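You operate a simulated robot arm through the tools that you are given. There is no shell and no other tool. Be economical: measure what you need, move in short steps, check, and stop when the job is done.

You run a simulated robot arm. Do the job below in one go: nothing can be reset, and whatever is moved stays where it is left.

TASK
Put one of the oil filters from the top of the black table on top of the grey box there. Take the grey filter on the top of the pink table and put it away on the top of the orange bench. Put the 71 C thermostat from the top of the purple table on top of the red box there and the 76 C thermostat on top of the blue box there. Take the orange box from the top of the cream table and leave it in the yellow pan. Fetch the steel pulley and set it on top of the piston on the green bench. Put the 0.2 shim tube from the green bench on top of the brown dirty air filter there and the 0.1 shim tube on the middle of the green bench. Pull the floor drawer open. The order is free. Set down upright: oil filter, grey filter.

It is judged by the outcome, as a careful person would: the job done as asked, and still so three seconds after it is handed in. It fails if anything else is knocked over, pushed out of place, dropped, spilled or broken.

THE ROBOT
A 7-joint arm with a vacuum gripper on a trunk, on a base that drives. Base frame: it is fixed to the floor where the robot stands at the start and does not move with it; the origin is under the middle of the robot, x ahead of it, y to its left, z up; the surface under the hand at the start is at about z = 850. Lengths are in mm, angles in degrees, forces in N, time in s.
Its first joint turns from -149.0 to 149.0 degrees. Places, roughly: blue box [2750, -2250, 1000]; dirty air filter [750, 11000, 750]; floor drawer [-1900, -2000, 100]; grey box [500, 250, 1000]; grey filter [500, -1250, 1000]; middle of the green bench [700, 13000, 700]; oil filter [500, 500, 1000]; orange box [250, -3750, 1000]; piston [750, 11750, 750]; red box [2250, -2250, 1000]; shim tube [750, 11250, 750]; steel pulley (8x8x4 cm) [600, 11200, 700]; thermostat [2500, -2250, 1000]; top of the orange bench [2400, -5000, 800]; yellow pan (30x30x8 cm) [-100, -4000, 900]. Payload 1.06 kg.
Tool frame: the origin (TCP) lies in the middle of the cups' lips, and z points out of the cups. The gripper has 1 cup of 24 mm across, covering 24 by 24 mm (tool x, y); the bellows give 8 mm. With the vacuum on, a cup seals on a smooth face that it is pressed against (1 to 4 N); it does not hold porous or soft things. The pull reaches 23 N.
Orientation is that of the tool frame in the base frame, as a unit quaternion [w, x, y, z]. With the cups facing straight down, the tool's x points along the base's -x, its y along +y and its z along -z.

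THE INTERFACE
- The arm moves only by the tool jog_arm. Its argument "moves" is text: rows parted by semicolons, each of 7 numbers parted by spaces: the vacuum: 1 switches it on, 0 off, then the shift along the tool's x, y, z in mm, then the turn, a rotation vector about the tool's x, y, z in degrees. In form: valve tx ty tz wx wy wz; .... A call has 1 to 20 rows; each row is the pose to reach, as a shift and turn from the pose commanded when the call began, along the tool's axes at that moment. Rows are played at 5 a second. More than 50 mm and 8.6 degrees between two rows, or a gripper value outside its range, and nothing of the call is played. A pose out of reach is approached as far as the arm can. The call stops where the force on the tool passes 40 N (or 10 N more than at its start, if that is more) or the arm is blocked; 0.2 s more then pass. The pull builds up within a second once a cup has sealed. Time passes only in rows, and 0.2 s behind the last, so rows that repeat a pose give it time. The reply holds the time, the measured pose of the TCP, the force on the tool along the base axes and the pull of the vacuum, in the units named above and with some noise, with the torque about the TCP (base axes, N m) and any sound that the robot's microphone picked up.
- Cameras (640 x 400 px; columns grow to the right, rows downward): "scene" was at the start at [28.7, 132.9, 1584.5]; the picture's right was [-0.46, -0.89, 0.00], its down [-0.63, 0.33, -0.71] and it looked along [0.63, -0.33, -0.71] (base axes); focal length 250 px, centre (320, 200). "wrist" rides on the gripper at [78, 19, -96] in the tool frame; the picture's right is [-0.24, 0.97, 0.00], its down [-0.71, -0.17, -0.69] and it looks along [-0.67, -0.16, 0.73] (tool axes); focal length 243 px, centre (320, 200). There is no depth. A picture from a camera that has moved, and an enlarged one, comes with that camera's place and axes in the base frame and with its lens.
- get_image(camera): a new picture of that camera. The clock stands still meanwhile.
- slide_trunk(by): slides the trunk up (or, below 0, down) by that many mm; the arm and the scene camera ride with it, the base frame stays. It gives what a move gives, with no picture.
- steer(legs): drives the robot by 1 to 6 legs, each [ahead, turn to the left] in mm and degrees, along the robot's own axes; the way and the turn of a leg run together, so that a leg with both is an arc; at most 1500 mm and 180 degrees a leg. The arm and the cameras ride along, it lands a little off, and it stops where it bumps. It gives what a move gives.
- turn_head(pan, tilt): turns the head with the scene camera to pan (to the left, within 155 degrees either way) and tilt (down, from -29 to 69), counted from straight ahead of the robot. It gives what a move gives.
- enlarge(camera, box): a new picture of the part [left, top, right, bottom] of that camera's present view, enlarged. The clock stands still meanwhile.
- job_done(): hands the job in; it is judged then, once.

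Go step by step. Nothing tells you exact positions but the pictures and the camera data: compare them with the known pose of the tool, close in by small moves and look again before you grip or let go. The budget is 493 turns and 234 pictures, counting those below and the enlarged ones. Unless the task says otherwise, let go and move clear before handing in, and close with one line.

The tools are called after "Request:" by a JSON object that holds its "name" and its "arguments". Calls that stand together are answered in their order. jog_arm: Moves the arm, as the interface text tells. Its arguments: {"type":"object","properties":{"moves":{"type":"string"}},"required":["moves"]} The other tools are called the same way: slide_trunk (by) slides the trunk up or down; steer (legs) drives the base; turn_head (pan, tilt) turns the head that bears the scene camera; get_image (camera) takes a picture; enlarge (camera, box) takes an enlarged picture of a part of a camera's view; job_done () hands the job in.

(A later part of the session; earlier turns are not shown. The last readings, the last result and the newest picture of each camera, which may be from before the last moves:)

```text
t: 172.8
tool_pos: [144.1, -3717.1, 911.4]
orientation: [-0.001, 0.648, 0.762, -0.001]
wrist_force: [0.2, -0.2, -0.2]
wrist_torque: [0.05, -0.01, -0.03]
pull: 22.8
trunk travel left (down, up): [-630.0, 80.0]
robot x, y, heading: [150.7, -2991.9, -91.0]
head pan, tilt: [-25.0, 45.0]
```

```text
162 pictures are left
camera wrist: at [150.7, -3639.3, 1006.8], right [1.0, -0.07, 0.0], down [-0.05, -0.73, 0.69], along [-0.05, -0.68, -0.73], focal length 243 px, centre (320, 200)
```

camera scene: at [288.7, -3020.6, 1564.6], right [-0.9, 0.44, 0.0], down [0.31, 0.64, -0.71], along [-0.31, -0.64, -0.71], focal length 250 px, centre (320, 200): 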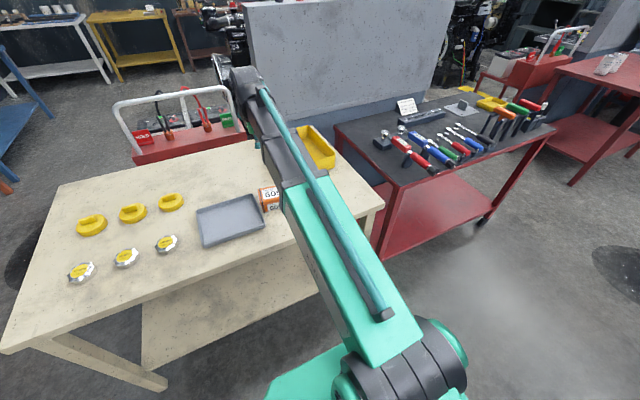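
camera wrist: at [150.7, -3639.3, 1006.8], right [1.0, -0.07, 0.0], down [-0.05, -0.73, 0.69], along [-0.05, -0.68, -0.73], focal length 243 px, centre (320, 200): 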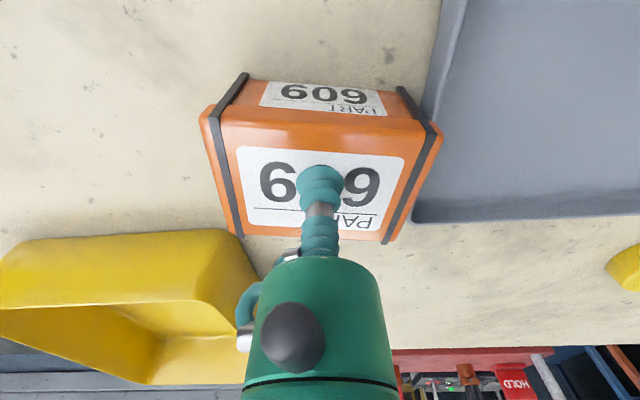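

Sealed. Lift and carry over the yellow pan.

Request:
{"name": "jog_arm", "arguments": {"moves": "1 0 0 -10 0 0 0;1 0 0 -40 0 0 0;1 0 0 -80 0 0 0;1 0 0 -120 0 0 0;1 0 0 -150 0 0 0;1 -27 -36 -150 0 0 0;1 -55 -73 -150 0 0 0;1 -82 -109 -150 0 0 0;1 -110 -145 -150 0 0 0;1 -137 -182 -150 0 0 0;1 -165 -218 -150 0 0 0;1 -165 -218 -150 0 0 0"}}

Request:
{"name": "get_image", "arguments": {"camera": "wrist"}}

Request:
{"name": "get_image", "arguments": {"camera": "scene"}}

```text
t: 175.4
tool_pos: [-45.5, -3915.2, 1063.9]
orientation: [0.0, 0.647, 0.763, 0.0]
wrist_force: [0.8, 0.0, -4.5]
wrist_torque: [0.06, -0.01, 0.01]
pull: 23.2
trunk travel left (down, up): [-630.0, 80.0]
robot x, y, heading: [154.5, -2988.5, -91.1]
head pan, tilt: [-25.0, 45.0]
```

```text
161 pictures are left
camera wrist: at [-39.6, -3835.3, 1158.8], right [1.0, -0.07, 0.0], down [-0.05, -0.73, 0.69], along [-0.05, -0.68, -0.73], focal length 243 px, centre (320, 200)
```

wrist: 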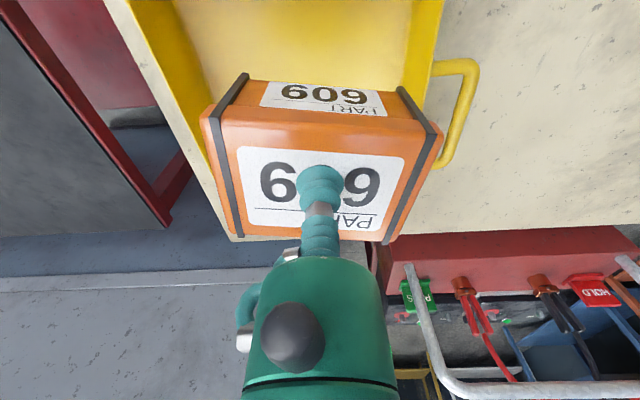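

```text
160 pictures are left
camera scene: at [288.6, -3020.9, 1564.6], right [-0.9, 0.44, 0.0], down [0.31, 0.64, -0.71], along [-0.31, -0.64, -0.71], focal length 250 px, centre (320, 200)
```

scene: 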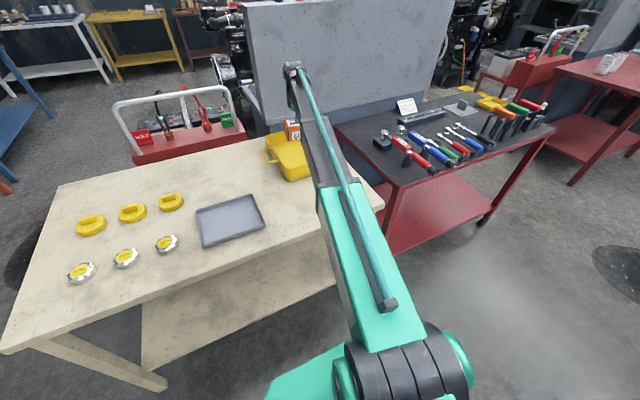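

The pan spans about x -195..55, y -3795..-4075, centre about (-70, -3932). Shift there and lower into the pan.

Request:
{"name": "jog_arm", "arguments": {"moves": "1 -10.8 -27 0 0 0 0;1 -10.8 -27 40 0 0 0;1 -10.8 -27 80 0 0 0;1 -10.8 -27 110 0 0 0;1 -10.8 -27 110 0 0 0"}}

Request:
{"name": "get_image", "arguments": {"camera": "wrist"}}

```text
t: 176.6
tool_pos: [-67.2, -3930.9, 954.7]
orientation: [-0.001, 0.646, 0.763, 0.0]
wrist_force: [-0.6, -0.4, -4.5]
wrist_torque: [0.02, 0.01, 0.04]
pull: 22.8
trunk travel left (down, up): [-630.0, 80.0]
robot x, y, heading: [151.7, -2989.9, -91.0]
head pan, tilt: [-25.0, 45.0]
```

```text
159 pictures are left
camera wrist: at [-61.3, -3852.7, 1049.2], right [1.0, -0.07, 0.0], down [-0.05, -0.73, 0.69], along [-0.05, -0.68, -0.73], focal length 243 px, centre (320, 200)
```

wrist: 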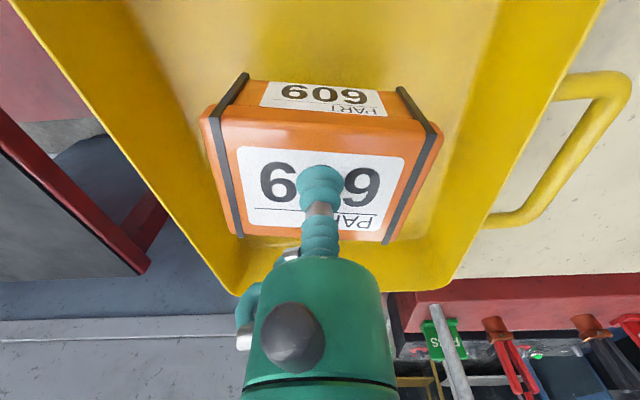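

Well inside the pan. Lower the rest gently.

Request:
{"name": "jog_arm", "arguments": {"moves": "1 2 0 15 0 0 0;1 4 0 26 0 0 0;1 4 0 31 0 0 0;1 4 0 34 0 0 0;1 4 0 34 0 0 0"}}

```text
t: 177.8
tool_pos: [-69.3, -3928.5, 918.5]
orientation: [0.0, 0.647, 0.763, 0.0]
wrist_force: [-0.6, 0.1, -5.1]
wrist_torque: [0.04, -0.06, 0.0]
pull: 22.7
trunk travel left (down, up): [-630.0, 80.0]
robot x, y, heading: [151.6, -2992.8, -91.2]
head pan, tilt: [-25.0, 45.0]
```

Request:
{"name": "jog_arm", "arguments": {"moves": "1 0 0 2 0 0 0;1 0 0 4 0 0 0;1 0 0 6 0 0 0;1 0 0 6 0 0 0"}}

```text
t: 178.8
tool_pos: [-69.2, -3928.4, 913.3]
orientation: [0.001, 0.647, 0.763, -0.002]
wrist_force: [-1.4, -6.3, 12.0]
wrist_torque: [0.03, -0.03, 0.01]
pull: 23.3
trunk travel left (down, up): [-630.0, 80.0]
robot x, y, heading: [153.4, -2990.3, -91.0]
head pan, tilt: [-25.0, 45.0]
```

Touched the pan floor. Release and rise.

Request:
{"name": "jog_arm", "arguments": {"moves": "1 0 0 -2 0 0 0;0 0 0 -2 0 0 0;0 0 0 -2 0 0 0;0 0 0 -2 0 0 0;0 0 0 -2 0 0 0;0 0 0 -10 0 0 0;0 0 0 -40 0 0 0;0 0 0 -80 0 0 0;0 0 0 -120 0 0 0;0 0 0 -160 0 0 0;0 0 0 -200 0 0 0"}}

Request:
{"name": "get_image", "arguments": {"camera": "wrist"}}

```text
t: 181.2
tool_pos: [-73.1, -3925.5, 1113.2]
orientation: [0.0, 0.647, 0.763, 0.0]
wrist_force: [0.0, -0.2, 0.3]
wrist_torque: [0.0, -0.05, 0.0]
pull: 0.1
trunk travel left (down, up): [-630.0, 80.0]
robot x, y, heading: [153.0, -2992.4, -91.0]
head pan, tilt: [-25.0, 45.0]
```

```text
158 pictures are left
camera wrist: at [-66.7, -3846.5, 1207.0], right [1.0, -0.07, 0.0], down [-0.05, -0.73, 0.69], along [-0.05, -0.68, -0.73], focal length 243 px, centre (320, 200)
```

wrist: 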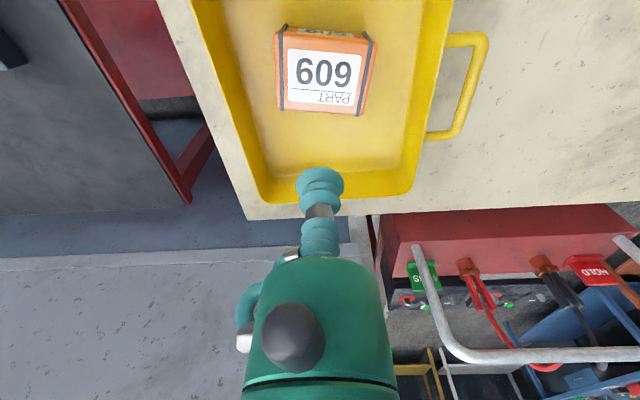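

The orange box lies in the pan. Next I look towards the floor drawer, at about (-1900, -2000).

Request:
{"name": "turn_head", "arguments": {"pan": -115, "tilt": 30}}

Request:
{"name": "get_image", "arguments": {"camera": "scene"}}

```text
t: 182.9
tool_pos: [-71.4, -3926.3, 1112.1]
orientation: [0.001, 0.647, 0.762, 0.0]
wrist_force: [0.1, -0.6, -0.3]
wrist_torque: [0.01, 0.01, 0.01]
pull: 0.1
trunk travel left (down, up): [-630.0, 80.0]
robot x, y, heading: [153.7, -2986.4, -90.7]
head pan, tilt: [-115.0, 30.0]
```

```text
157 pictures are left
camera scene: at [242.9, -2907.9, 1587.2], right [0.44, 0.9, 0.0], down [0.45, -0.22, -0.87], along [-0.78, 0.38, -0.5], focal length 250 px, centre (320, 200)
```

scene: 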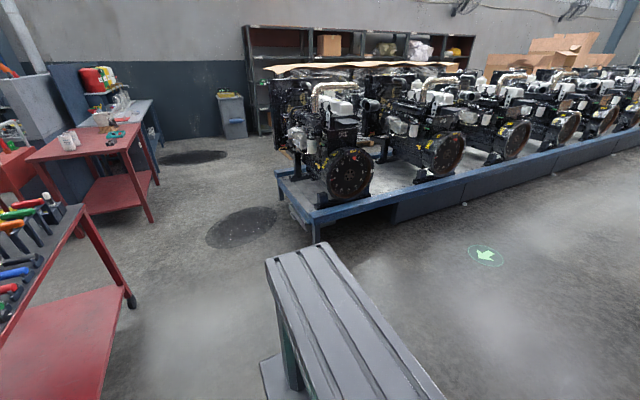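

Request:
{"name": "enlarge", "arguments": {"camera": "scene", "box": [270, 140, 430, 240]}}

```text
4.00 times, centred on (350, 190) of scene
camera zoom: at [242.9, -2907.9, 1587.2], right [0.44, 0.9, 0.0], down [0.45, -0.22, -0.87], along [-0.78, 0.38, -0.5], focal length 1002 px, centre (200, 240)
```

zoom: 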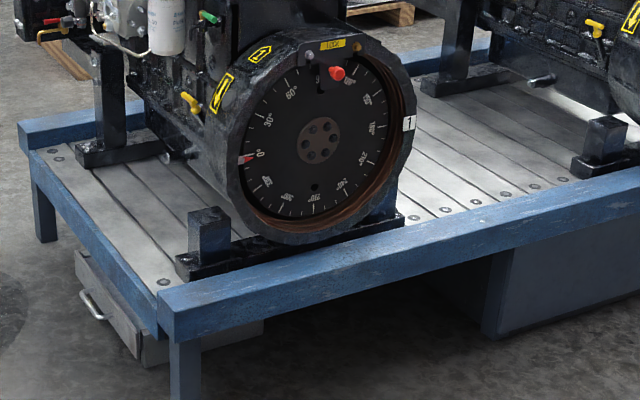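

I see it: a grey drawer under the end of the blue engine platform, its handle near (-1900, -2190, 100), facing -y. I retract the arm and drive to about (-1900, -2990), facing it.

Request:
{"name": "jog_arm", "arguments": {"moves": "0 46 19 0 0 0 0;0 92 38 0 0 0 0;0 138 57 0 0 0 0;0 184 76 0 0 0 0;0 230 95 0 0 0 0;0 276 116 0 0 0 0"}}

Request:
{"name": "steer", "arguments": {"legs": [[0, -90], [1500, 0]]}}

Request:
{"name": "steer", "arguments": {"legs": [[500, 0], [0, -90]]}}

Request:
{"name": "turn_head", "arguments": {"pan": 25, "tilt": 50}}

Request:
{"name": "get_image", "arguments": {"camera": "scene"}}

```text
refused: row 6 steps farther than a row can; nothing moved
```

```text
t: 194.1
tool_pos: [-2318.4, -2859.1, 1111.0]
orientation: [0.0, 0.994, 0.106, 0.0]
wrist_force: [0.3, 0.3, 0.6]
wrist_torque: [0.02, -0.04, 0.0]
pull: 0.0
trunk travel left (down, up): [-630.0, 80.0]
robot x, y, heading: [-1373.6, -3040.2, -178.1]
head pan, tilt: [-115.0, 30.0]
```

```text
t: 200.9
tool_pos: [-1692.7, -2109.8, 1112.2]
orientation: [0.0, 0.774, -0.633, -0.001]
wrist_force: [0.0, 0.2, 0.2]
wrist_torque: [0.01, -0.01, 0.0]
pull: 0.0
trunk travel left (down, up): [-630.0, 80.0]
robot x, y, heading: [-1882.1, -3053.5, 91.0]
head pan, tilt: [-115.0, 30.0]
```

```text
t: 203.2
tool_pos: [-1691.7, -2108.6, 1111.3]
orientation: [0.0, 0.774, -0.633, -0.001]
wrist_force: [-0.3, 0.6, 0.2]
wrist_torque: [0.02, -0.01, -0.02]
pull: 0.0
trunk travel left (down, up): [-630.0, 80.0]
robot x, y, heading: [-1882.9, -3051.9, 91.0]
head pan, tilt: [25.0, 50.0]
```

```text
155 pictures are left
camera scene: at [-2085.4, -3031.1, 1557.7], right [0.9, 0.44, 0.0], down [0.34, -0.69, -0.64], along [-0.28, 0.58, -0.77], focal length 250 px, centre (320, 200)
```

scene: 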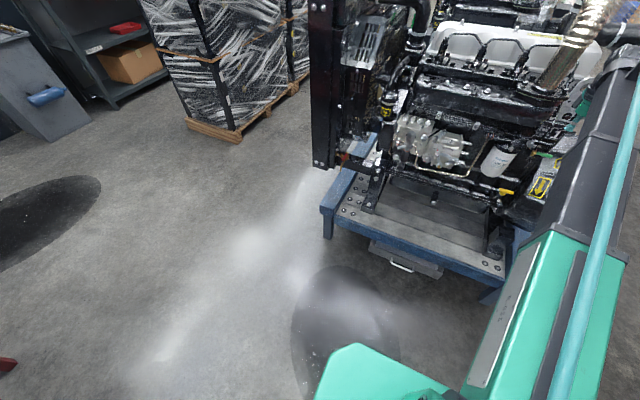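

Request:
{"name": "jog_arm", "arguments": {"moves": "0 32 29 0 0 0 0;0 65 58 0 0 0 0;0 97 87 0 0 0 0;0 130 117 0 0 0 0;0 163 146 0 0 0 0;0 195 175 0 0 0 0;0 228 204 0 0 0 0;0 261 234 0 0 0 0;0 293 263 0 0 0 0"}}

Request:
{"name": "enlarge", "arguments": {"camera": "scene", "box": [340, 220, 460, 300]}}

Request:
{"name": "slide_trunk", "arguments": {"by": -400}}

Request:
{"name": "slide_trunk", "arguments": {"by": -230}}

Request:
{"name": "get_image", "arguments": {"camera": "scene"}}

Request:
{"name": "get_image", "arguments": {"camera": "wrist"}}

```text
t: 205.2
tool_pos: [-1890.0, -2451.0, 1115.2]
orientation: [0.0, 0.774, -0.633, -0.001]
wrist_force: [0.1, 0.1, 0.7]
wrist_torque: [0.0, -0.01, 0.01]
pull: 0.0
trunk travel left (down, up): [-630.0, 80.0]
robot x, y, heading: [-1881.3, -3052.3, 91.0]
head pan, tilt: [25.0, 50.0]
```

```text
5.00 times, centred on (400, 260) of scene
camera zoom: at [-2085.7, -3031.5, 1557.7], right [0.9, 0.44, 0.0], down [0.34, -0.69, -0.64], along [-0.28, 0.58, -0.77], focal length 1252 px, centre (-80, -100)
```

zoom: 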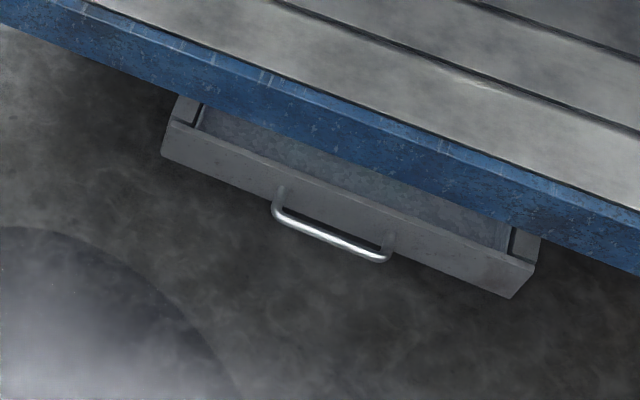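

```text
t: 209.0
tool_pos: [-1888.4, -2450.5, 714.3]
orientation: [-0.001, 0.774, -0.633, 0.0]
wrist_force: [-0.4, 0.3, 0.0]
wrist_torque: [-0.01, -0.03, -0.02]
pull: 0.1
trunk travel left (down, up): [-230.0, 480.0]
robot x, y, heading: [-1883.2, -3049.6, 91.1]
head pan, tilt: [25.0, 50.0]
```

```text
t: 211.4
tool_pos: [-1889.2, -2449.4, 484.7]
orientation: [0.0, 0.774, -0.633, 0.0]
wrist_force: [0.8, 0.5, -0.2]
wrist_torque: [0.01, 0.01, 0.01]
pull: 0.0
trunk travel left (down, up): [0.0, 710.0]
robot x, y, heading: [-1883.6, -3054.1, 90.8]
head pan, tilt: [25.0, 50.0]
```

```text
153 pictures are left
camera scene: at [-2085.5, -3031.1, 927.8], right [0.9, 0.44, 0.0], down [0.34, -0.69, -0.64], along [-0.28, 0.58, -0.77], focal length 250 px, centre (320, 200)
```

scene: 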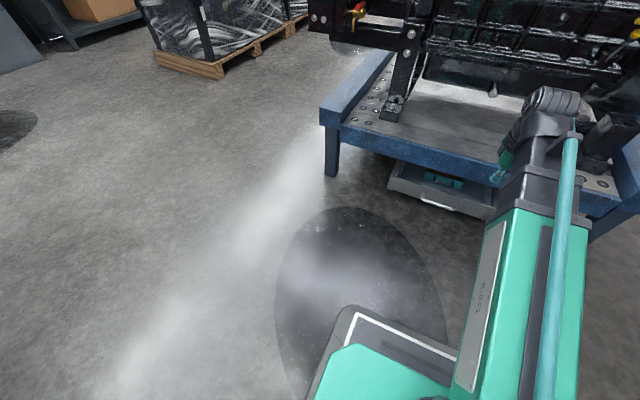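

```text
152 pictures are left
camera wrist: at [-1892.9, -2530.8, 579.5], right [-1.0, 0.04, 0.0], down [0.03, 0.73, 0.69], along [0.03, 0.69, -0.73], focal length 243 px, centre (320, 200)
```

wrist: 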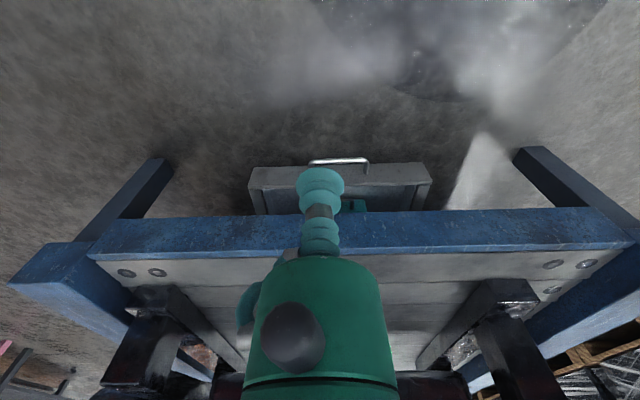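

The drawer already peeks out a little, with a bar handle. I look closer for the geometry.

Request:
{"name": "enlarge", "arguments": {"camera": "wrist", "box": [230, 130, 450, 230]}}

Request:
{"name": "enlarge", "arguments": {"camera": "scene", "box": [370, 130, 530, 230]}}

```text
2.91 times, centred on (340, 180) of wrist
camera zoom: at [-1892.9, -2530.8, 579.5], right [-1.0, 0.04, 0.0], down [0.03, 0.73, 0.69], along [0.03, 0.69, -0.73], focal length 706 px, centre (262, 258)
```

zoom: 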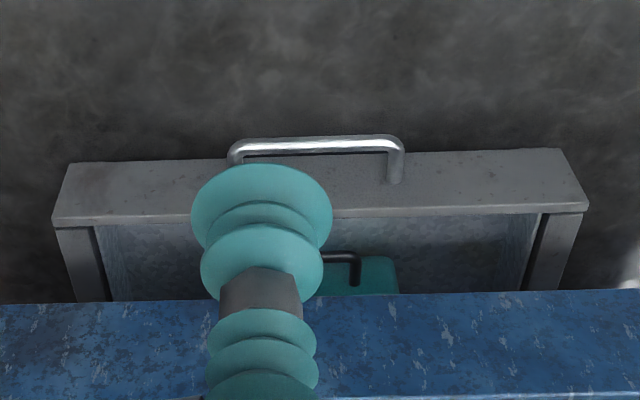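

```text
4.00 times, centred on (450, 180) of scene
camera zoom: at [-2085.5, -3031.1, 927.8], right [0.9, 0.44, 0.0], down [0.34, -0.69, -0.64], along [-0.28, 0.58, -0.77], focal length 1002 px, centre (-200, 280)
```

zoom: 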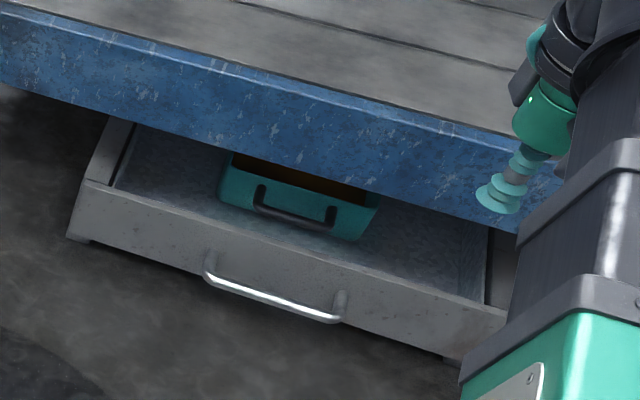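

The drawer is closed: face at about y = -2155, z 46–133, recessed under the beam; handle at z≈88, x -1995..-1853. I'll suck onto the flat face beside the handle (x≈-1790) with a horizontal tool, so first roll ~100° then tip.

Request:
{"name": "jog_arm", "arguments": {"moves": "0 1.6 -8 0 0 0 8.4;0 3.3 -16 0 0 0 16.9;0 4.9 -24 0 0 0 25.4;0 6.6 -32 0 0 0 33.8;0 8.2 -40 0 0 0 42.3;0 9.8 -48 0 0 0 50.7;0 11.5 -56 0 0 0 59.2;0 13 -64 0 0 0 67.6;0 14.8 -72 0 0 0 76.1;0 16.4 -80 0 0 0 84.5;0 18 -88 0 0 0 93;0 19.7 -97 0 0 0 101.5"}}

Request:
{"name": "jog_arm", "arguments": {"moves": "0 0 0 0 -8.2 0 0;0 0 0 0 -16.4 0 0;0 0 0 0 -24.6 0 0;0 0 0 0 -32.8 0 0;0 0 0 0 -41 0 0;0 0 0 0 -49.2 0 0;0 0 0 0 -57.4 0 0;0 0 0 0 -65.6 0 0;0 0 0 0 -73.8 0 0;0 0 0 0 -82 0 0;0 0 0 0 -90 0 0"}}

Request:
{"name": "get_image", "arguments": {"camera": "scene"}}

```text
t: 214.0
tool_pos: [-1791.7, -2451.0, 486.7]
orientation: [0.0, 0.001, 1.0, 0.001]
wrist_force: [-0.5, 0.5, -0.4]
wrist_torque: [0.02, 0.01, 0.0]
pull: 0.1
trunk travel left (down, up): [0.0, 710.0]
robot x, y, heading: [-1881.8, -3052.6, 90.9]
head pan, tilt: [25.0, 50.0]
```

```text
t: 216.4
tool_pos: [-1757.7, -2340.3, 467.5]
orientation: [0.025, -0.027, 0.717, 0.697]
wrist_force: [1.0, 0.3, 1.2]
wrist_torque: [-0.15, 0.03, 0.07]
pull: 0.0
out of reach, approached as far as the arm can: row 4, 5, 6, 7, 8, 9, 10, 11
trunk travel left (down, up): [0.0, 710.0]
robot x, y, heading: [-1881.6, -3052.8, 91.0]
head pan, tilt: [25.0, 50.0]
```

```text
149 pictures are left
camera scene: at [-2085.5, -3031.2, 927.8], right [0.9, 0.44, 0.0], down [0.34, -0.69, -0.64], along [-0.28, 0.58, -0.77], focal length 250 px, centre (320, 200)
```

scene: 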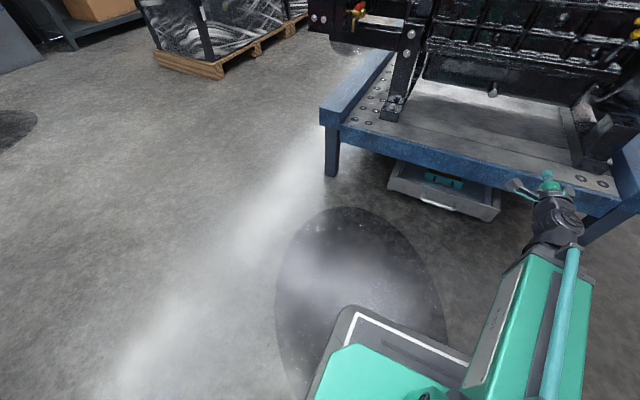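

Horizontal pose reached with the camera to the left. Lower to the drawer's height.

Request:
{"name": "jog_arm", "arguments": {"moves": "0 0 -44 0 0 0 0;0 0 -88 0 0 0 0;0 0 -132 0 0 0 0;0 0 -176 0 0 0 0;0 0 -220 0 0 0 0;0 0 -264 0 0 0 0;0 0 -308 0 0 0 0;0 0 -350 0 0 0 0;0 0 -350 0 0 0 0"}}

Request:
{"name": "get_image", "arguments": {"camera": "wrist"}}

Request:
{"name": "get_image", "arguments": {"camera": "scene"}}

```text
t: 218.4
tool_pos: [-1760.6, -2344.5, 128.7]
orientation: [0.001, 0.001, 0.706, 0.708]
wrist_force: [0.8, -0.8, 0.2]
wrist_torque: [-0.02, 0.01, 0.02]
pull: 0.0
trunk travel left (down, up): [0.0, 710.0]
robot x, y, heading: [-1886.0, -3052.6, 91.1]
head pan, tilt: [25.0, 50.0]
```

```text
148 pictures are left
camera wrist: at [-1838.9, -2441.7, 146.6], right [0.24, 0.0, 0.97], down [0.71, -0.69, -0.17], along [0.67, 0.73, -0.16], focal length 243 px, centre (320, 200)
```

wrist: 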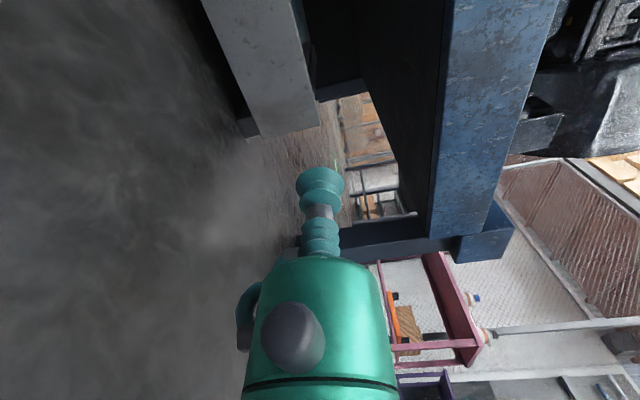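

```text
147 pictures are left
camera scene: at [-2085.4, -3031.1, 927.7], right [0.9, 0.44, 0.0], down [0.34, -0.69, -0.64], along [-0.28, 0.58, -0.77], focal length 250 px, centre (320, 200)
```

scene: 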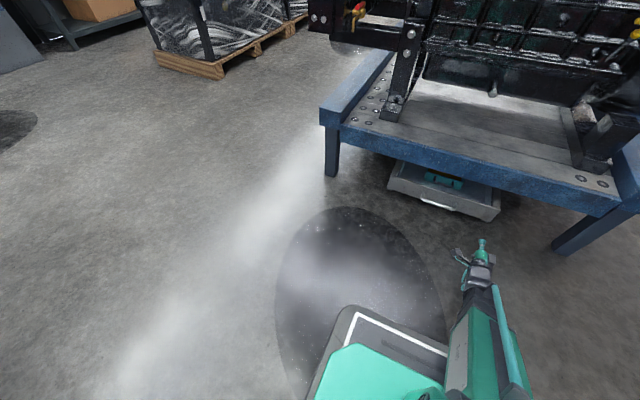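

Request:
{"name": "jog_arm", "arguments": {"moves": "0 0 -20 40 0 0 0;0 0 -42 80 0 0 0;0 0 -42 120 0 0 0;0 0 -42 145 0 0 0;0 0 -42 145 0 0 0"}}

Request:
{"name": "get_image", "arguments": {"camera": "wrist"}}

Request:
{"name": "enlarge", "arguments": {"camera": "scene", "box": [380, 150, 540, 270]}}

```text
t: 219.6
tool_pos: [-1758.9, -2199.2, 85.4]
orientation: [0.0, 0.001, 0.707, 0.707]
wrist_force: [-0.3, 0.1, 0.8]
wrist_torque: [-0.02, 0.02, -0.03]
pull: 0.2
trunk travel left (down, up): [0.0, 710.0]
robot x, y, heading: [-1888.7, -3053.7, 91.1]
head pan, tilt: [25.0, 50.0]
```

```text
146 pictures are left
camera wrist: at [-1837.2, -2296.0, 103.9], right [0.24, 0.0, 0.97], down [0.71, -0.69, -0.17], along [0.67, 0.73, -0.16], focal length 243 px, centre (320, 200)
```

wrist: 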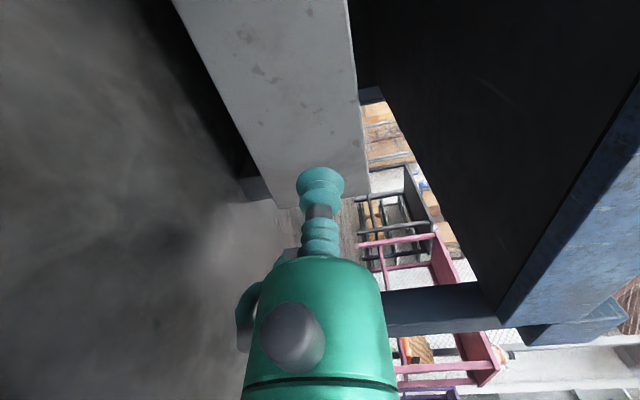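

```text
3.33 times, centred on (460, 210) of scene
camera zoom: at [-2085.4, -3031.1, 927.7], right [0.9, 0.44, 0.0], down [0.34, -0.69, -0.64], along [-0.28, 0.58, -0.77], focal length 835 px, centre (-147, 167)
```

zoom: 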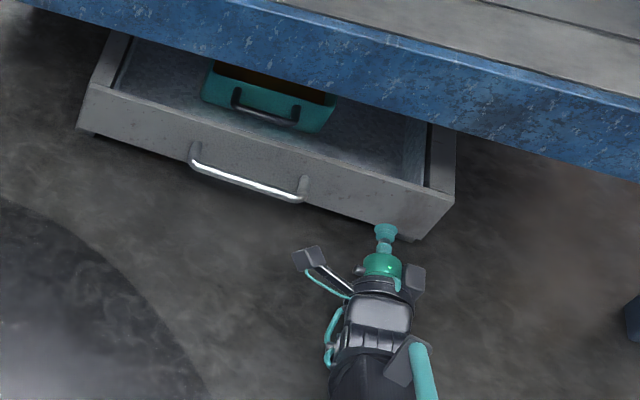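

Request:
{"name": "jog_arm", "arguments": {"moves": "1 16 0 15 0 0 0;1 16 0 30 0 0 0;1 16 0 36 0 0 0;1 16 0 40 0 0 0;1 16 0 44 0 0 0;1 16 0 48 0 0 0;1 16 0 48 0 0 0"}}

```text
t: 221.2
tool_pos: [-1775.1, -2151.5, 85.2]
orientation: [0.001, 0.002, 0.707, 0.707]
wrist_force: [0.6, 0.6, 0.0]
wrist_torque: [-0.02, -0.02, 0.01]
pull: 0.1
trunk travel left (down, up): [0.0, 710.0]
robot x, y, heading: [-1880.0, -3052.1, 91.0]
head pan, tilt: [25.0, 50.0]
```

Request:
{"name": "jog_arm", "arguments": {"moves": "1 0 0 4 0 0 0;1 0 0 8 0 0 0;1 0 0 12 0 0 0;1 0 0 15 0 0 0;1 0 0 15 0 0 0"}}

Request:
{"name": "get_image", "arguments": {"camera": "wrist"}}

```text
t: 222.4
tool_pos: [-1774.8, -2136.6, 86.7]
orientation: [0.0, 0.0, 0.707, 0.708]
wrist_force: [-5.5, -33.8, 6.6]
wrist_torque: [-0.08, 0.06, 0.0]
pull: 22.5
trunk travel left (down, up): [0.0, 710.0]
robot x, y, heading: [-1881.2, -3052.0, 91.2]
head pan, tilt: [25.0, 50.0]
```

```text
144 pictures are left
camera wrist: at [-1853.5, -2233.3, 103.7], right [0.24, 0.0, 0.97], down [0.71, -0.69, -0.17], along [0.67, 0.73, -0.16], focal length 243 px, centre (320, 200)
```

wrist: 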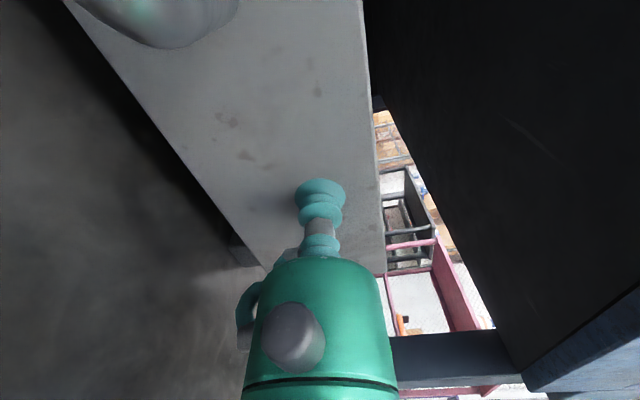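

Sealed on the drawer front. Pull it back slowly.

Request:
{"name": "jog_arm", "arguments": {"moves": "1 0 0 -6 0 0 0;1 0 0 -12 0 0 0;1 0 0 -20 0 0 0;1 0 0 -30 0 0 0;1 0 0 -40 0 0 0;1 0 0 -50 0 0 0;1 0 0 -60 0 0 0;1 0 0 -60 0 0 0"}}

Request:
{"name": "enlarge", "arguments": {"camera": "scene", "box": [380, 150, 540, 270]}}

```text
t: 224.2
tool_pos: [-1774.2, -2195.3, 85.3]
orientation: [0.0, 0.0, 0.707, 0.708]
wrist_force: [-9.8, -1.5, -0.3]
wrist_torque: [-0.02, -0.03, -0.14]
pull: 23.3
trunk travel left (down, up): [0.0, 710.0]
robot x, y, heading: [-1886.6, -3054.2, 91.0]
head pan, tilt: [25.0, 50.0]
```

```text
3.33 times, centred on (460, 210) of scene
camera zoom: at [-2085.5, -3031.2, 927.7], right [0.9, 0.44, 0.0], down [0.34, -0.69, -0.64], along [-0.28, 0.58, -0.77], focal length 835 px, centre (-147, 167)
```

zoom: 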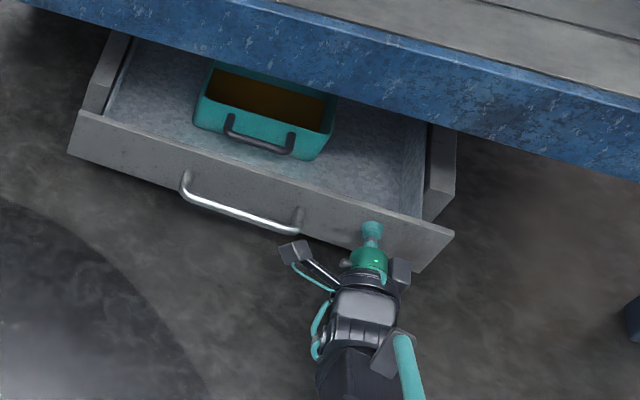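

It opens. There is some sideways force, so I follow it a little to -x while pulling on.

Request:
{"name": "jog_arm", "arguments": {"moves": "1 3 0 -10 0 0 0;1 4 0 -20 0 0 0;1 5 0 -30 0 0 0;1 6 0 -40 0 0 0;1 7 0 -50 0 0 0;1 8 0 -60 0 0 0;1 9 0 -70 0 0 0;1 9 0 -80 0 0 0;1 9 0 -80 0 0 0"}}

```text
t: 226.2
tool_pos: [-1785.1, -2275.8, 84.0]
orientation: [0.0, 0.0, 0.707, 0.707]
wrist_force: [7.3, -0.4, 1.6]
wrist_torque: [0.02, 0.12, 0.05]
pull: 22.8
trunk travel left (down, up): [0.0, 710.0]
robot x, y, heading: [-1885.5, -3050.2, 90.9]
head pan, tilt: [25.0, 50.0]
```

Request:
{"name": "jog_arm", "arguments": {"moves": "1 -4 0 -10 0 0 0;1 -4 0 -20 0 0 0;1 -4 0 -30 0 0 0;1 -4 0 -40 0 0 0;1 -4 0 -50 0 0 0;1 -4 0 -50 0 0 0"}}

Request:
{"name": "get_image", "arguments": {"camera": "scene"}}

```text
t: 227.6
tool_pos: [-1779.1, -2316.4, 88.4]
orientation: [0.001, -0.002, 0.704, 0.71]
wrist_force: [0.5, 0.4, -9.3]
wrist_torque: [-0.04, 0.04, -0.03]
pull: 22.7
trunk travel left (down, up): [0.0, 710.0]
robot x, y, heading: [-1885.6, -3056.4, 90.9]
head pan, tilt: [25.0, 50.0]
```

```text
142 pictures are left
camera scene: at [-2086.3, -3029.9, 928.7], right [0.9, 0.44, 0.0], down [0.34, -0.69, -0.64], along [-0.28, 0.58, -0.77], focal length 250 px, centre (320, 200)
```

scene: 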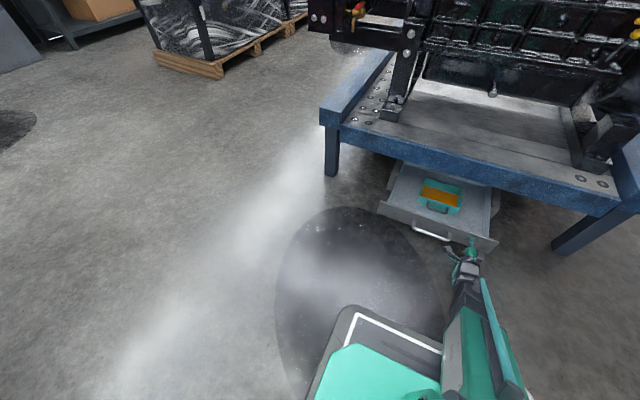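

Opened about 180 mm; the arm is at its inner limit, so I back the base to continue pulling.

Request:
{"name": "steer", "arguments": {"legs": [[-100, 0]]}}

Request:
{"name": "get_image", "arguments": {"camera": "scene"}}

```text
t: 228.8
tool_pos: [-1773.9, -2418.0, 89.9]
orientation: [0.002, -0.001, 0.703, 0.711]
wrist_force: [-8.0, 3.1, 1.4]
wrist_torque: [0.05, -0.02, 0.03]
pull: 23.0
trunk travel left (down, up): [0.0, 710.0]
robot x, y, heading: [-1879.8, -3153.7, 90.7]
head pan, tilt: [25.0, 50.0]
```

```text
141 pictures are left
camera scene: at [-2084.7, -3131.8, 927.9], right [0.9, 0.44, 0.0], down [0.33, -0.69, -0.64], along [-0.28, 0.58, -0.77], focal length 250 px, centre (320, 200)
```

scene: 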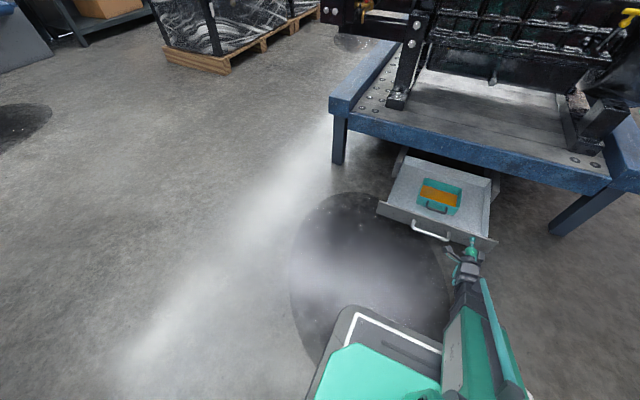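

Request:
{"name": "steer", "arguments": {"legs": [[-80, 0]]}}

Request:
{"name": "get_image", "arguments": {"camera": "scene"}}

```text
t: 229.8
tool_pos: [-1773.9, -2496.5, 91.3]
orientation: [0.002, -0.001, 0.702, 0.712]
wrist_force: [-0.1, 0.2, -0.9]
wrist_torque: [0.0, 0.01, -0.03]
pull: 0.1
trunk travel left (down, up): [0.0, 710.0]
robot x, y, heading: [-1880.6, -3231.9, 90.9]
head pan, tilt: [25.0, 50.0]
```

```text
140 pictures are left
camera scene: at [-2083.1, -3212.2, 927.8], right [0.9, 0.44, 0.0], down [0.33, -0.69, -0.64], along [-0.28, 0.58, -0.77], focal length 250 px, centre (320, 200)
```

scene: 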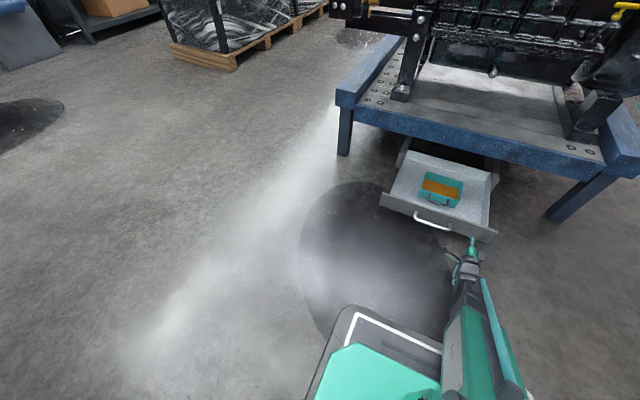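

The drawer reached its end stop and is fully open; the cup let go cleanly. I raise the trunk and return the tool to the travel pose.

Request:
{"name": "slide_trunk", "arguments": {"by": 400}}

Request:
{"name": "slide_trunk", "arguments": {"by": 250}}

Request:
{"name": "jog_arm", "arguments": {"moves": "0 0 40 0 0 0 0;0 0 80 0 0 0 0;0 0 120 0 0 0 0;0 0 160 0 0 0 0;0 0 200 0 0 0 0;0 0 240 0 0 0 0;0 0 280 0 0 0 0;0 0 320 0 0 0 0"}}

Request:
{"name": "jog_arm", "arguments": {"moves": "0 0 0 0 8.2 0 0;0 0 0 0 16.4 0 0;0 0 0 0 24.6 0 0;0 0 0 0 32.8 0 0;0 0 0 0 41 0 0;0 0 0 0 49.2 0 0;0 0 0 0 57.4 0 0;0 0 0 0 65.6 0 0;0 0 0 0 73.8 0 0;0 0 0 0 82 0 0;0 0 0 0 90 0 0"}}

Request:
{"name": "jog_arm", "arguments": {"moves": "0 0 0 0 0 0 -8.4;0 0 0 0 0 0 -16.9;0 0 0 0 0 0 -25.4;0 0 0 0 0 0 -33.8;0 0 0 0 0 0 -42.3;0 0 0 0 0 0 -50.7;0 0 0 0 0 0 -59.2;0 0 0 0 0 0 -67.6;0 0 0 0 0 0 -76.1;0 0 0 0 0 0 -84.5;0 0 0 0 0 0 -90"}}

```text
t: 233.7
tool_pos: [-1772.5, -2495.7, 490.5]
orientation: [0.001, -0.001, 0.702, 0.712]
wrist_force: [0.5, -0.1, -0.4]
wrist_torque: [0.0, -0.04, -0.03]
pull: 0.0
trunk travel left (down, up): [-400.0, 310.0]
robot x, y, heading: [-1881.4, -3233.7, 90.6]
head pan, tilt: [25.0, 50.0]
```

```text
t: 236.2
tool_pos: [-1774.0, -2496.9, 739.9]
orientation: [0.002, 0.0, 0.702, 0.712]
wrist_force: [0.2, 0.2, 0.3]
wrist_torque: [-0.02, 0.02, 0.03]
pull: 0.1
trunk travel left (down, up): [-650.0, 60.0]
robot x, y, heading: [-1883.5, -3234.3, 90.8]
head pan, tilt: [25.0, 50.0]
```

```text
t: 238.0
tool_pos: [-1773.7, -2501.6, 1059.1]
orientation: [0.0, 0.0, 0.702, 0.713]
wrist_force: [0.0, -0.2, 0.1]
wrist_torque: [0.0, 0.01, -0.01]
pull: 0.1
trunk travel left (down, up): [-650.0, 60.0]
robot x, y, heading: [-1881.1, -3235.7, 90.7]
head pan, tilt: [25.0, 50.0]
```

```text
t: 240.4
tool_pos: [-1775.4, -2501.8, 1059.7]
orientation: [0.001, 0.001, 1.0, 0.006]
wrist_force: [0.6, 0.0, 0.4]
wrist_torque: [0.03, 0.01, -0.01]
pull: 0.0
trunk travel left (down, up): [-650.0, 60.0]
robot x, y, heading: [-1879.3, -3232.7, 90.5]
head pan, tilt: [25.0, 50.0]
```

```text
t: 242.8
tool_pos: [-1775.0, -2501.8, 1060.2]
orientation: [-0.007, 0.707, -0.707, -0.003]
wrist_force: [0.5, 0.3, -0.3]
wrist_torque: [0.02, 0.0, -0.02]
pull: 0.1
trunk travel left (down, up): [-650.0, 60.0]
robot x, y, heading: [-1880.9, -3234.6, 90.7]
head pan, tilt: [25.0, 50.0]
```

Request:
{"name": "steer", "arguments": {"legs": [[0, -60], [800, 0], [0, -31], [1500, 0], [700, 0]]}}

Request:
{"name": "turn_head", "arguments": {"pan": 25, "tilt": 30}}

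Request:
{"name": "get_image", "arguments": {"camera": "scene"}}

```text
t: 261.7
tool_pos: [1741.8, -2938.7, 1060.1]
orientation: [0.007, 0.007, 1.0, -0.002]
wrist_force: [-0.4, 0.6, -0.2]
wrist_torque: [0.02, 0.01, 0.02]
pull: 0.0
trunk travel left (down, up): [-650.0, 60.0]
robot x, y, heading: [1010.9, -2827.5, 0.1]
head pan, tilt: [25.0, 50.0]
```

```text
t: 262.6
tool_pos: [1740.5, -2938.6, 1061.4]
orientation: [0.007, 0.006, 1.0, -0.002]
wrist_force: [-0.3, 0.5, -0.1]
wrist_torque: [0.03, -0.01, 0.01]
pull: 0.0
trunk travel left (down, up): [-650.0, 60.0]
robot x, y, heading: [1011.7, -2824.6, 0.1]
head pan, tilt: [25.0, 30.0]
```

```text
139 pictures are left
camera scene: at [1047.7, -2617.3, 1607.2], right [0.43, -0.9, 0.0], down [-0.45, -0.21, -0.87], along [0.78, 0.37, -0.5], focal length 250 px, centre (320, 200)
```

scene: 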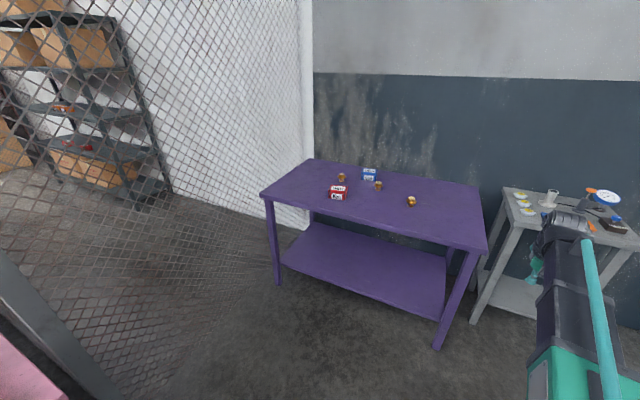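

I see the purple table with red box, blue box and three thermostats. I zoom to read them.

Request:
{"name": "enlarge", "arguments": {"camera": "scene", "box": [315, 160, 435, 220]}}

```text
5.33 times, centred on (375, 190) of scene
camera zoom: at [1047.7, -2617.3, 1607.2], right [0.43, -0.9, 0.0], down [-0.45, -0.21, -0.87], along [0.78, 0.37, -0.5], focal length 1335 px, centre (27, 253)
```

zoom: 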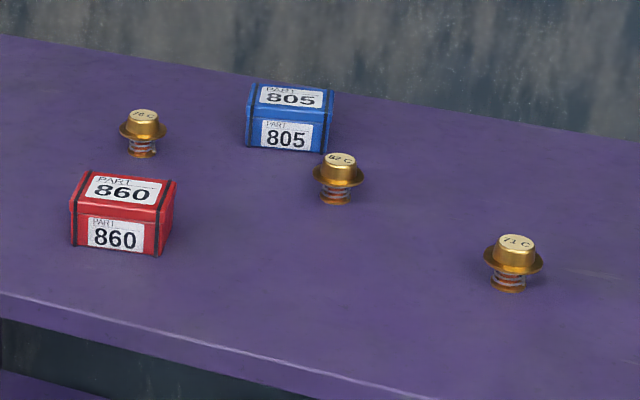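

71 C is the right-hand one at about (2397, -2558), 76 C the left one at about (2531, -2075). I drive to about (1700, -2300).

Request:
{"name": "steer", "arguments": {"legs": [[0, 37.5], [860, 0], [0, -37.5]]}}

Request:
{"name": "get_image", "arguments": {"camera": "wrist"}}

Request:
{"name": "get_image", "arguments": {"camera": "scene"}}

```text
t: 270.7
tool_pos: [2432.4, -2402.8, 1059.5]
orientation: [0.007, 0.003, 1.0, -0.002]
wrist_force: [-0.4, 0.0, -0.6]
wrist_torque: [-0.01, 0.03, 0.0]
pull: 0.0
trunk travel left (down, up): [-650.0, 60.0]
robot x, y, heading: [1701.1, -2294.3, 0.7]
head pan, tilt: [25.0, 30.0]
```

```text
137 pictures are left
camera wrist: at [2353.6, -2384.3, 1153.9], right [0.24, 0.97, 0.0], down [0.7, -0.17, 0.69], along [0.67, -0.17, -0.72], focal length 243 px, centre (320, 200)
```

wrist: 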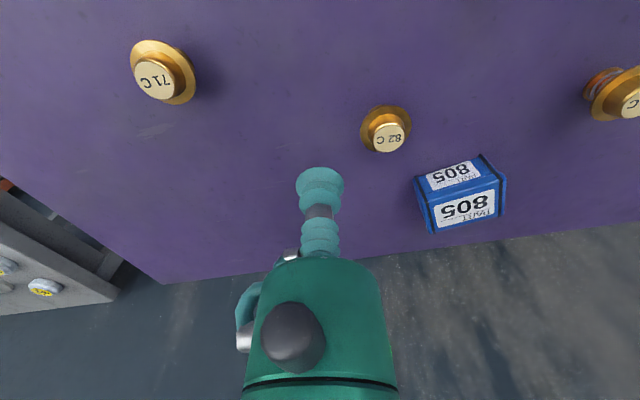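

```text
136 pictures are left
camera scene: at [1738.5, -2085.1, 1607.3], right [0.43, -0.9, 0.0], down [-0.45, -0.22, -0.87], along [0.78, 0.37, -0.5], focal length 250 px, centre (320, 200)
```

scene: 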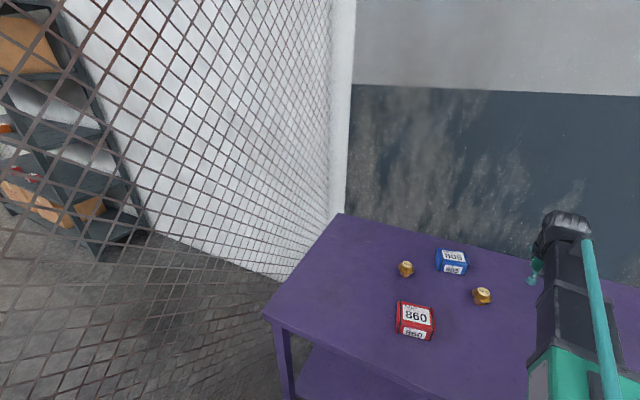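

Request:
{"name": "jog_arm", "arguments": {"moves": "0 10 -40 20 0 0 0;0 20 -80 40 0 0 0;0 30 -120 60 0 0 0;0 41 -150 70 0 0 0;0 41 -150 70 0 0 0"}}

Request:
{"name": "get_image", "arguments": {"camera": "wrist"}}

```text
t: 271.9
tool_pos: [2391.0, -2555.0, 993.1]
orientation: [0.007, 0.003, 1.0, -0.001]
wrist_force: [0.7, -0.5, 0.1]
wrist_torque: [0.03, -0.03, 0.02]
pull: 0.1
trunk travel left (down, up): [-650.0, 60.0]
robot x, y, heading: [1702.1, -2291.3, 0.7]
head pan, tilt: [25.0, 30.0]
```

```text
135 pictures are left
camera wrist: at [2311.1, -2535.2, 1085.3], right [0.24, 0.97, 0.0], down [0.7, -0.17, 0.7], along [0.67, -0.17, -0.72], focal length 243 px, centre (320, 200)
```

wrist: 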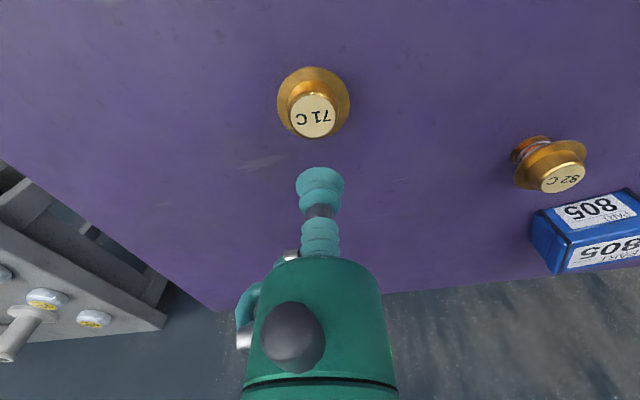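

The 71 C top is at (2391, -2562, 900). Descend and grip.

Request:
{"name": "jog_arm", "arguments": {"moves": "0 0 -4 40 0 0 0;1 0 -7 75 0 0 0;1 0 -7 86 0 0 0;1 0 -7 90 0 0 0;1 0 -7 93 0 0 0;1 0 -7 95 0 0 0;1 0 -7 95 0 0 0"}}

```text
t: 273.5
tool_pos: [2393.8, -2561.2, 895.6]
orientation: [0.007, 0.003, 1.0, -0.002]
wrist_force: [4.5, -3.0, 17.5]
wrist_torque: [-0.03, 0.05, 0.02]
pull: 22.9
trunk travel left (down, up): [-650.0, 60.0]
robot x, y, heading: [1703.6, -2294.5, 0.7]
head pan, tilt: [25.0, 30.0]
```

Gripped. Lift and carry to the red box at about (2314, -2142).

Request:
{"name": "jog_arm", "arguments": {"moves": "1 0 0 -10 0 0 0;1 0 0 -40 0 0 0;1 0 0 -80 0 0 0;1 0 0 -120 0 0 0;1 0 0 -160 0 0 0;1 8 45 -160 0 0 0;1 16 90 -160 0 0 0;1 24 135 -160 0 0 0;1 32 180 -160 0 0 0;1 40 225 -160 0 0 0;1 50 270 -160 0 0 0;1 60 315 -160 0 0 0;1 70 360 -160 0 0 0;1 79 405 -160 0 0 0;1 79 405 -160 0 0 0"}}

Request:
{"name": "get_image", "arguments": {"camera": "wrist"}}

```text
t: 276.7
tool_pos: [2316.9, -2157.5, 1048.7]
orientation: [0.008, 0.004, 1.0, -0.002]
wrist_force: [0.1, 0.2, -0.3]
wrist_torque: [0.0, 0.0, -0.02]
pull: 22.9
trunk travel left (down, up): [-650.0, 60.0]
robot x, y, heading: [1704.8, -2295.6, 0.6]
head pan, tilt: [25.0, 30.0]
```

```text
134 pictures are left
camera wrist: at [2237.2, -2137.6, 1143.7], right [0.24, 0.97, 0.0], down [0.7, -0.17, 0.69], along [0.67, -0.17, -0.72], focal length 243 px, centre (320, 200)
```

wrist: 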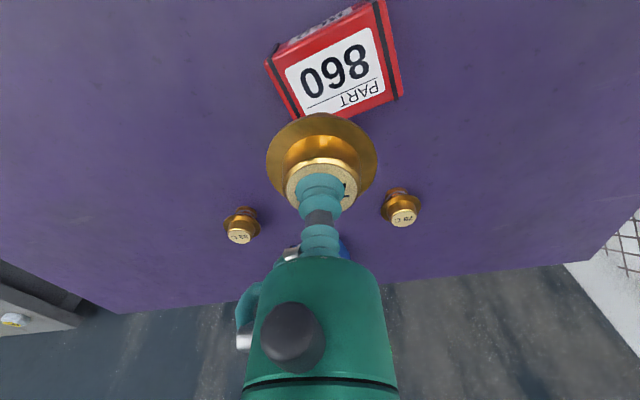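

Request:
{"name": "jog_arm", "arguments": {"moves": "1 15 17.5 0 0 0 0;1 15 17.5 40 0 0 0;1 15 17.5 65 0 0 0;1 15 17.5 65 0 0 0"}}

Request:
{"name": "get_image", "arguments": {"camera": "wrist"}}

Request:
{"name": "enlarge", "arguments": {"camera": "scene", "box": [370, 260, 470, 360]}}

```text
t: 277.7
tool_pos: [2298.8, -2136.2, 984.2]
orientation: [0.006, 0.002, 1.0, -0.002]
wrist_force: [0.2, -0.2, 0.0]
wrist_torque: [0.03, 0.0, -0.01]
pull: 23.3
trunk travel left (down, up): [-650.0, 60.0]
robot x, y, heading: [1698.2, -2294.1, 0.4]
head pan, tilt: [25.0, 30.0]
```

```text
133 pictures are left
camera wrist: at [2219.4, -2116.1, 1078.0], right [0.24, 0.97, 0.0], down [0.7, -0.17, 0.7], along [0.67, -0.17, -0.72], focal length 243 px, centre (320, 200)
```

wrist: 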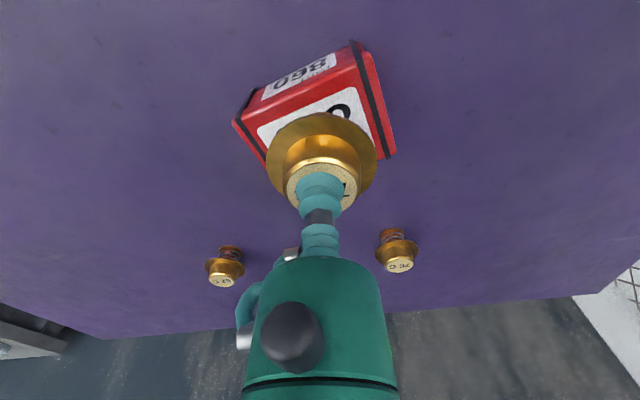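

```text
4.00 times, centred on (420, 310) of scene
camera zoom: at [1738.3, -2084.8, 1607.2], right [0.43, -0.9, 0.0], down [-0.45, -0.22, -0.87], along [0.78, 0.37, -0.5], focal length 1002 px, centre (-80, -240)
```

zoom: 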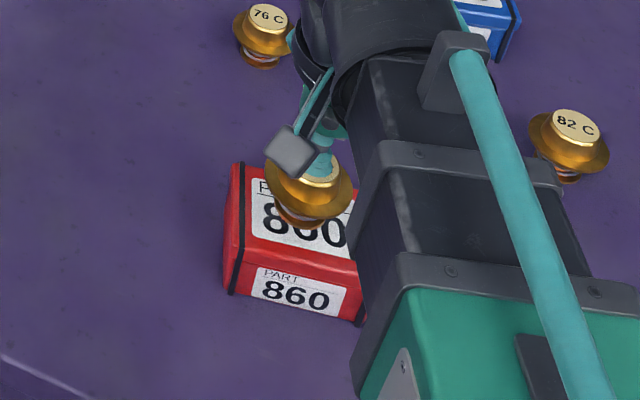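

Both views put the box centre at (2311, -2138). Shift 12 mm forward and lower.

Request:
{"name": "jog_arm", "arguments": {"moves": "1 -12 -2 8 0 0 0;1 -12 -2 16 0 0 0;1 -12 -2 20 0 0 0;1 -12 -2 20 0 0 0"}}

```text
t: 278.7
tool_pos: [2312.5, -2138.3, 965.7]
orientation: [0.007, 0.002, 1.0, -0.002]
wrist_force: [0.2, -0.6, -1.0]
wrist_torque: [-0.02, 0.02, 0.0]
pull: 22.9
trunk travel left (down, up): [-650.0, 60.0]
robot x, y, heading: [1701.7, -2292.9, 0.7]
head pan, tilt: [25.0, 30.0]
```

Request:
{"name": "jog_arm", "arguments": {"moves": "1 0 0 3 0 0 0;1 0 0 6 0 0 0;1 0 0 6 0 0 0"}}

Request:
{"name": "get_image", "arguments": {"camera": "wrist"}}

```text
t: 279.5
tool_pos: [2312.5, -2138.7, 962.2]
orientation: [0.007, 0.004, 1.0, -0.002]
wrist_force: [-0.1, -0.8, -0.1]
wrist_torque: [-0.03, 0.02, 0.0]
pull: 23.3
trunk travel left (down, up): [-650.0, 60.0]
robot x, y, heading: [1702.4, -2296.0, 0.8]
head pan, tilt: [25.0, 30.0]
```

```text
131 pictures are left
camera wrist: at [2233.8, -2119.5, 1055.7], right [0.24, 0.97, 0.0], down [0.7, -0.17, 0.7], along [0.67, -0.17, -0.72], focal length 243 px, centre (320, 200)
```

wrist: 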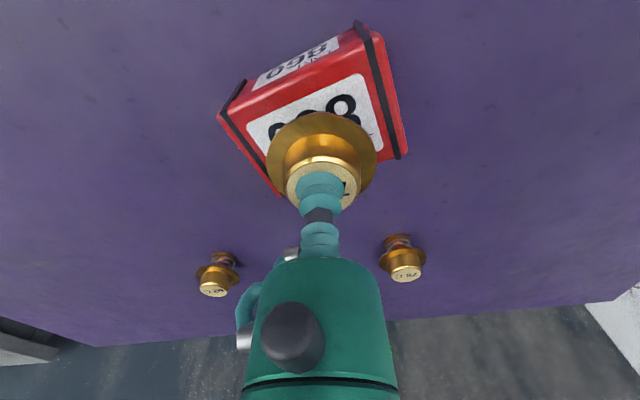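

Request:
{"name": "jog_arm", "arguments": {"moves": "1 0 -2 3 0 0 0;1 0 -2 6 0 0 0;1 0 -2 8 0 0 0;1 0 -2 8 0 0 0"}}

```text
t: 280.5
tool_pos: [2311.6, -2141.7, 955.1]
orientation: [0.007, 0.003, 1.0, -0.001]
wrist_force: [4.2, 3.2, 16.8]
wrist_torque: [0.06, -0.01, 0.0]
pull: 22.8
trunk travel left (down, up): [-650.0, 60.0]
robot x, y, heading: [1702.9, -2295.4, 0.7]
head pan, tilt: [25.0, 30.0]
```

Touchdown. Ease up slightly, release and rise.

Request:
{"name": "jog_arm", "arguments": {"moves": "1 0 0 -3 0 0 0;1 0 0 -3 0 0 0;0 0 0 -3 0 0 0;0 0 0 -3 0 0 0;0 0 0 -3 0 0 0;0 0 0 -4 0 0 0;0 0 0 -12 0 0 0;0 0 0 -50 0 0 0;0 0 0 -90 0 0 0;0 0 0 -110 0 0 0"}}

Request:
{"name": "get_image", "arguments": {"camera": "wrist"}}

```text
t: 282.7
tool_pos: [2309.1, -2140.4, 1064.8]
orientation: [0.006, 0.003, 1.0, -0.002]
wrist_force: [-0.1, 0.2, -0.7]
wrist_torque: [-0.01, 0.01, -0.03]
pull: 0.1
trunk travel left (down, up): [-650.0, 60.0]
robot x, y, heading: [1700.6, -2292.9, 0.4]
head pan, tilt: [25.0, 30.0]
```

```text
130 pictures are left
camera wrist: at [2230.0, -2122.0, 1158.8], right [0.24, 0.97, 0.0], down [0.7, -0.17, 0.69], along [0.67, -0.17, -0.72], focal length 243 px, centre (320, 200)
```

wrist: 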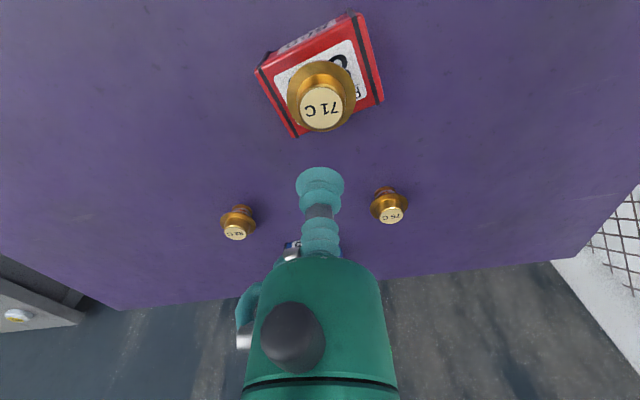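

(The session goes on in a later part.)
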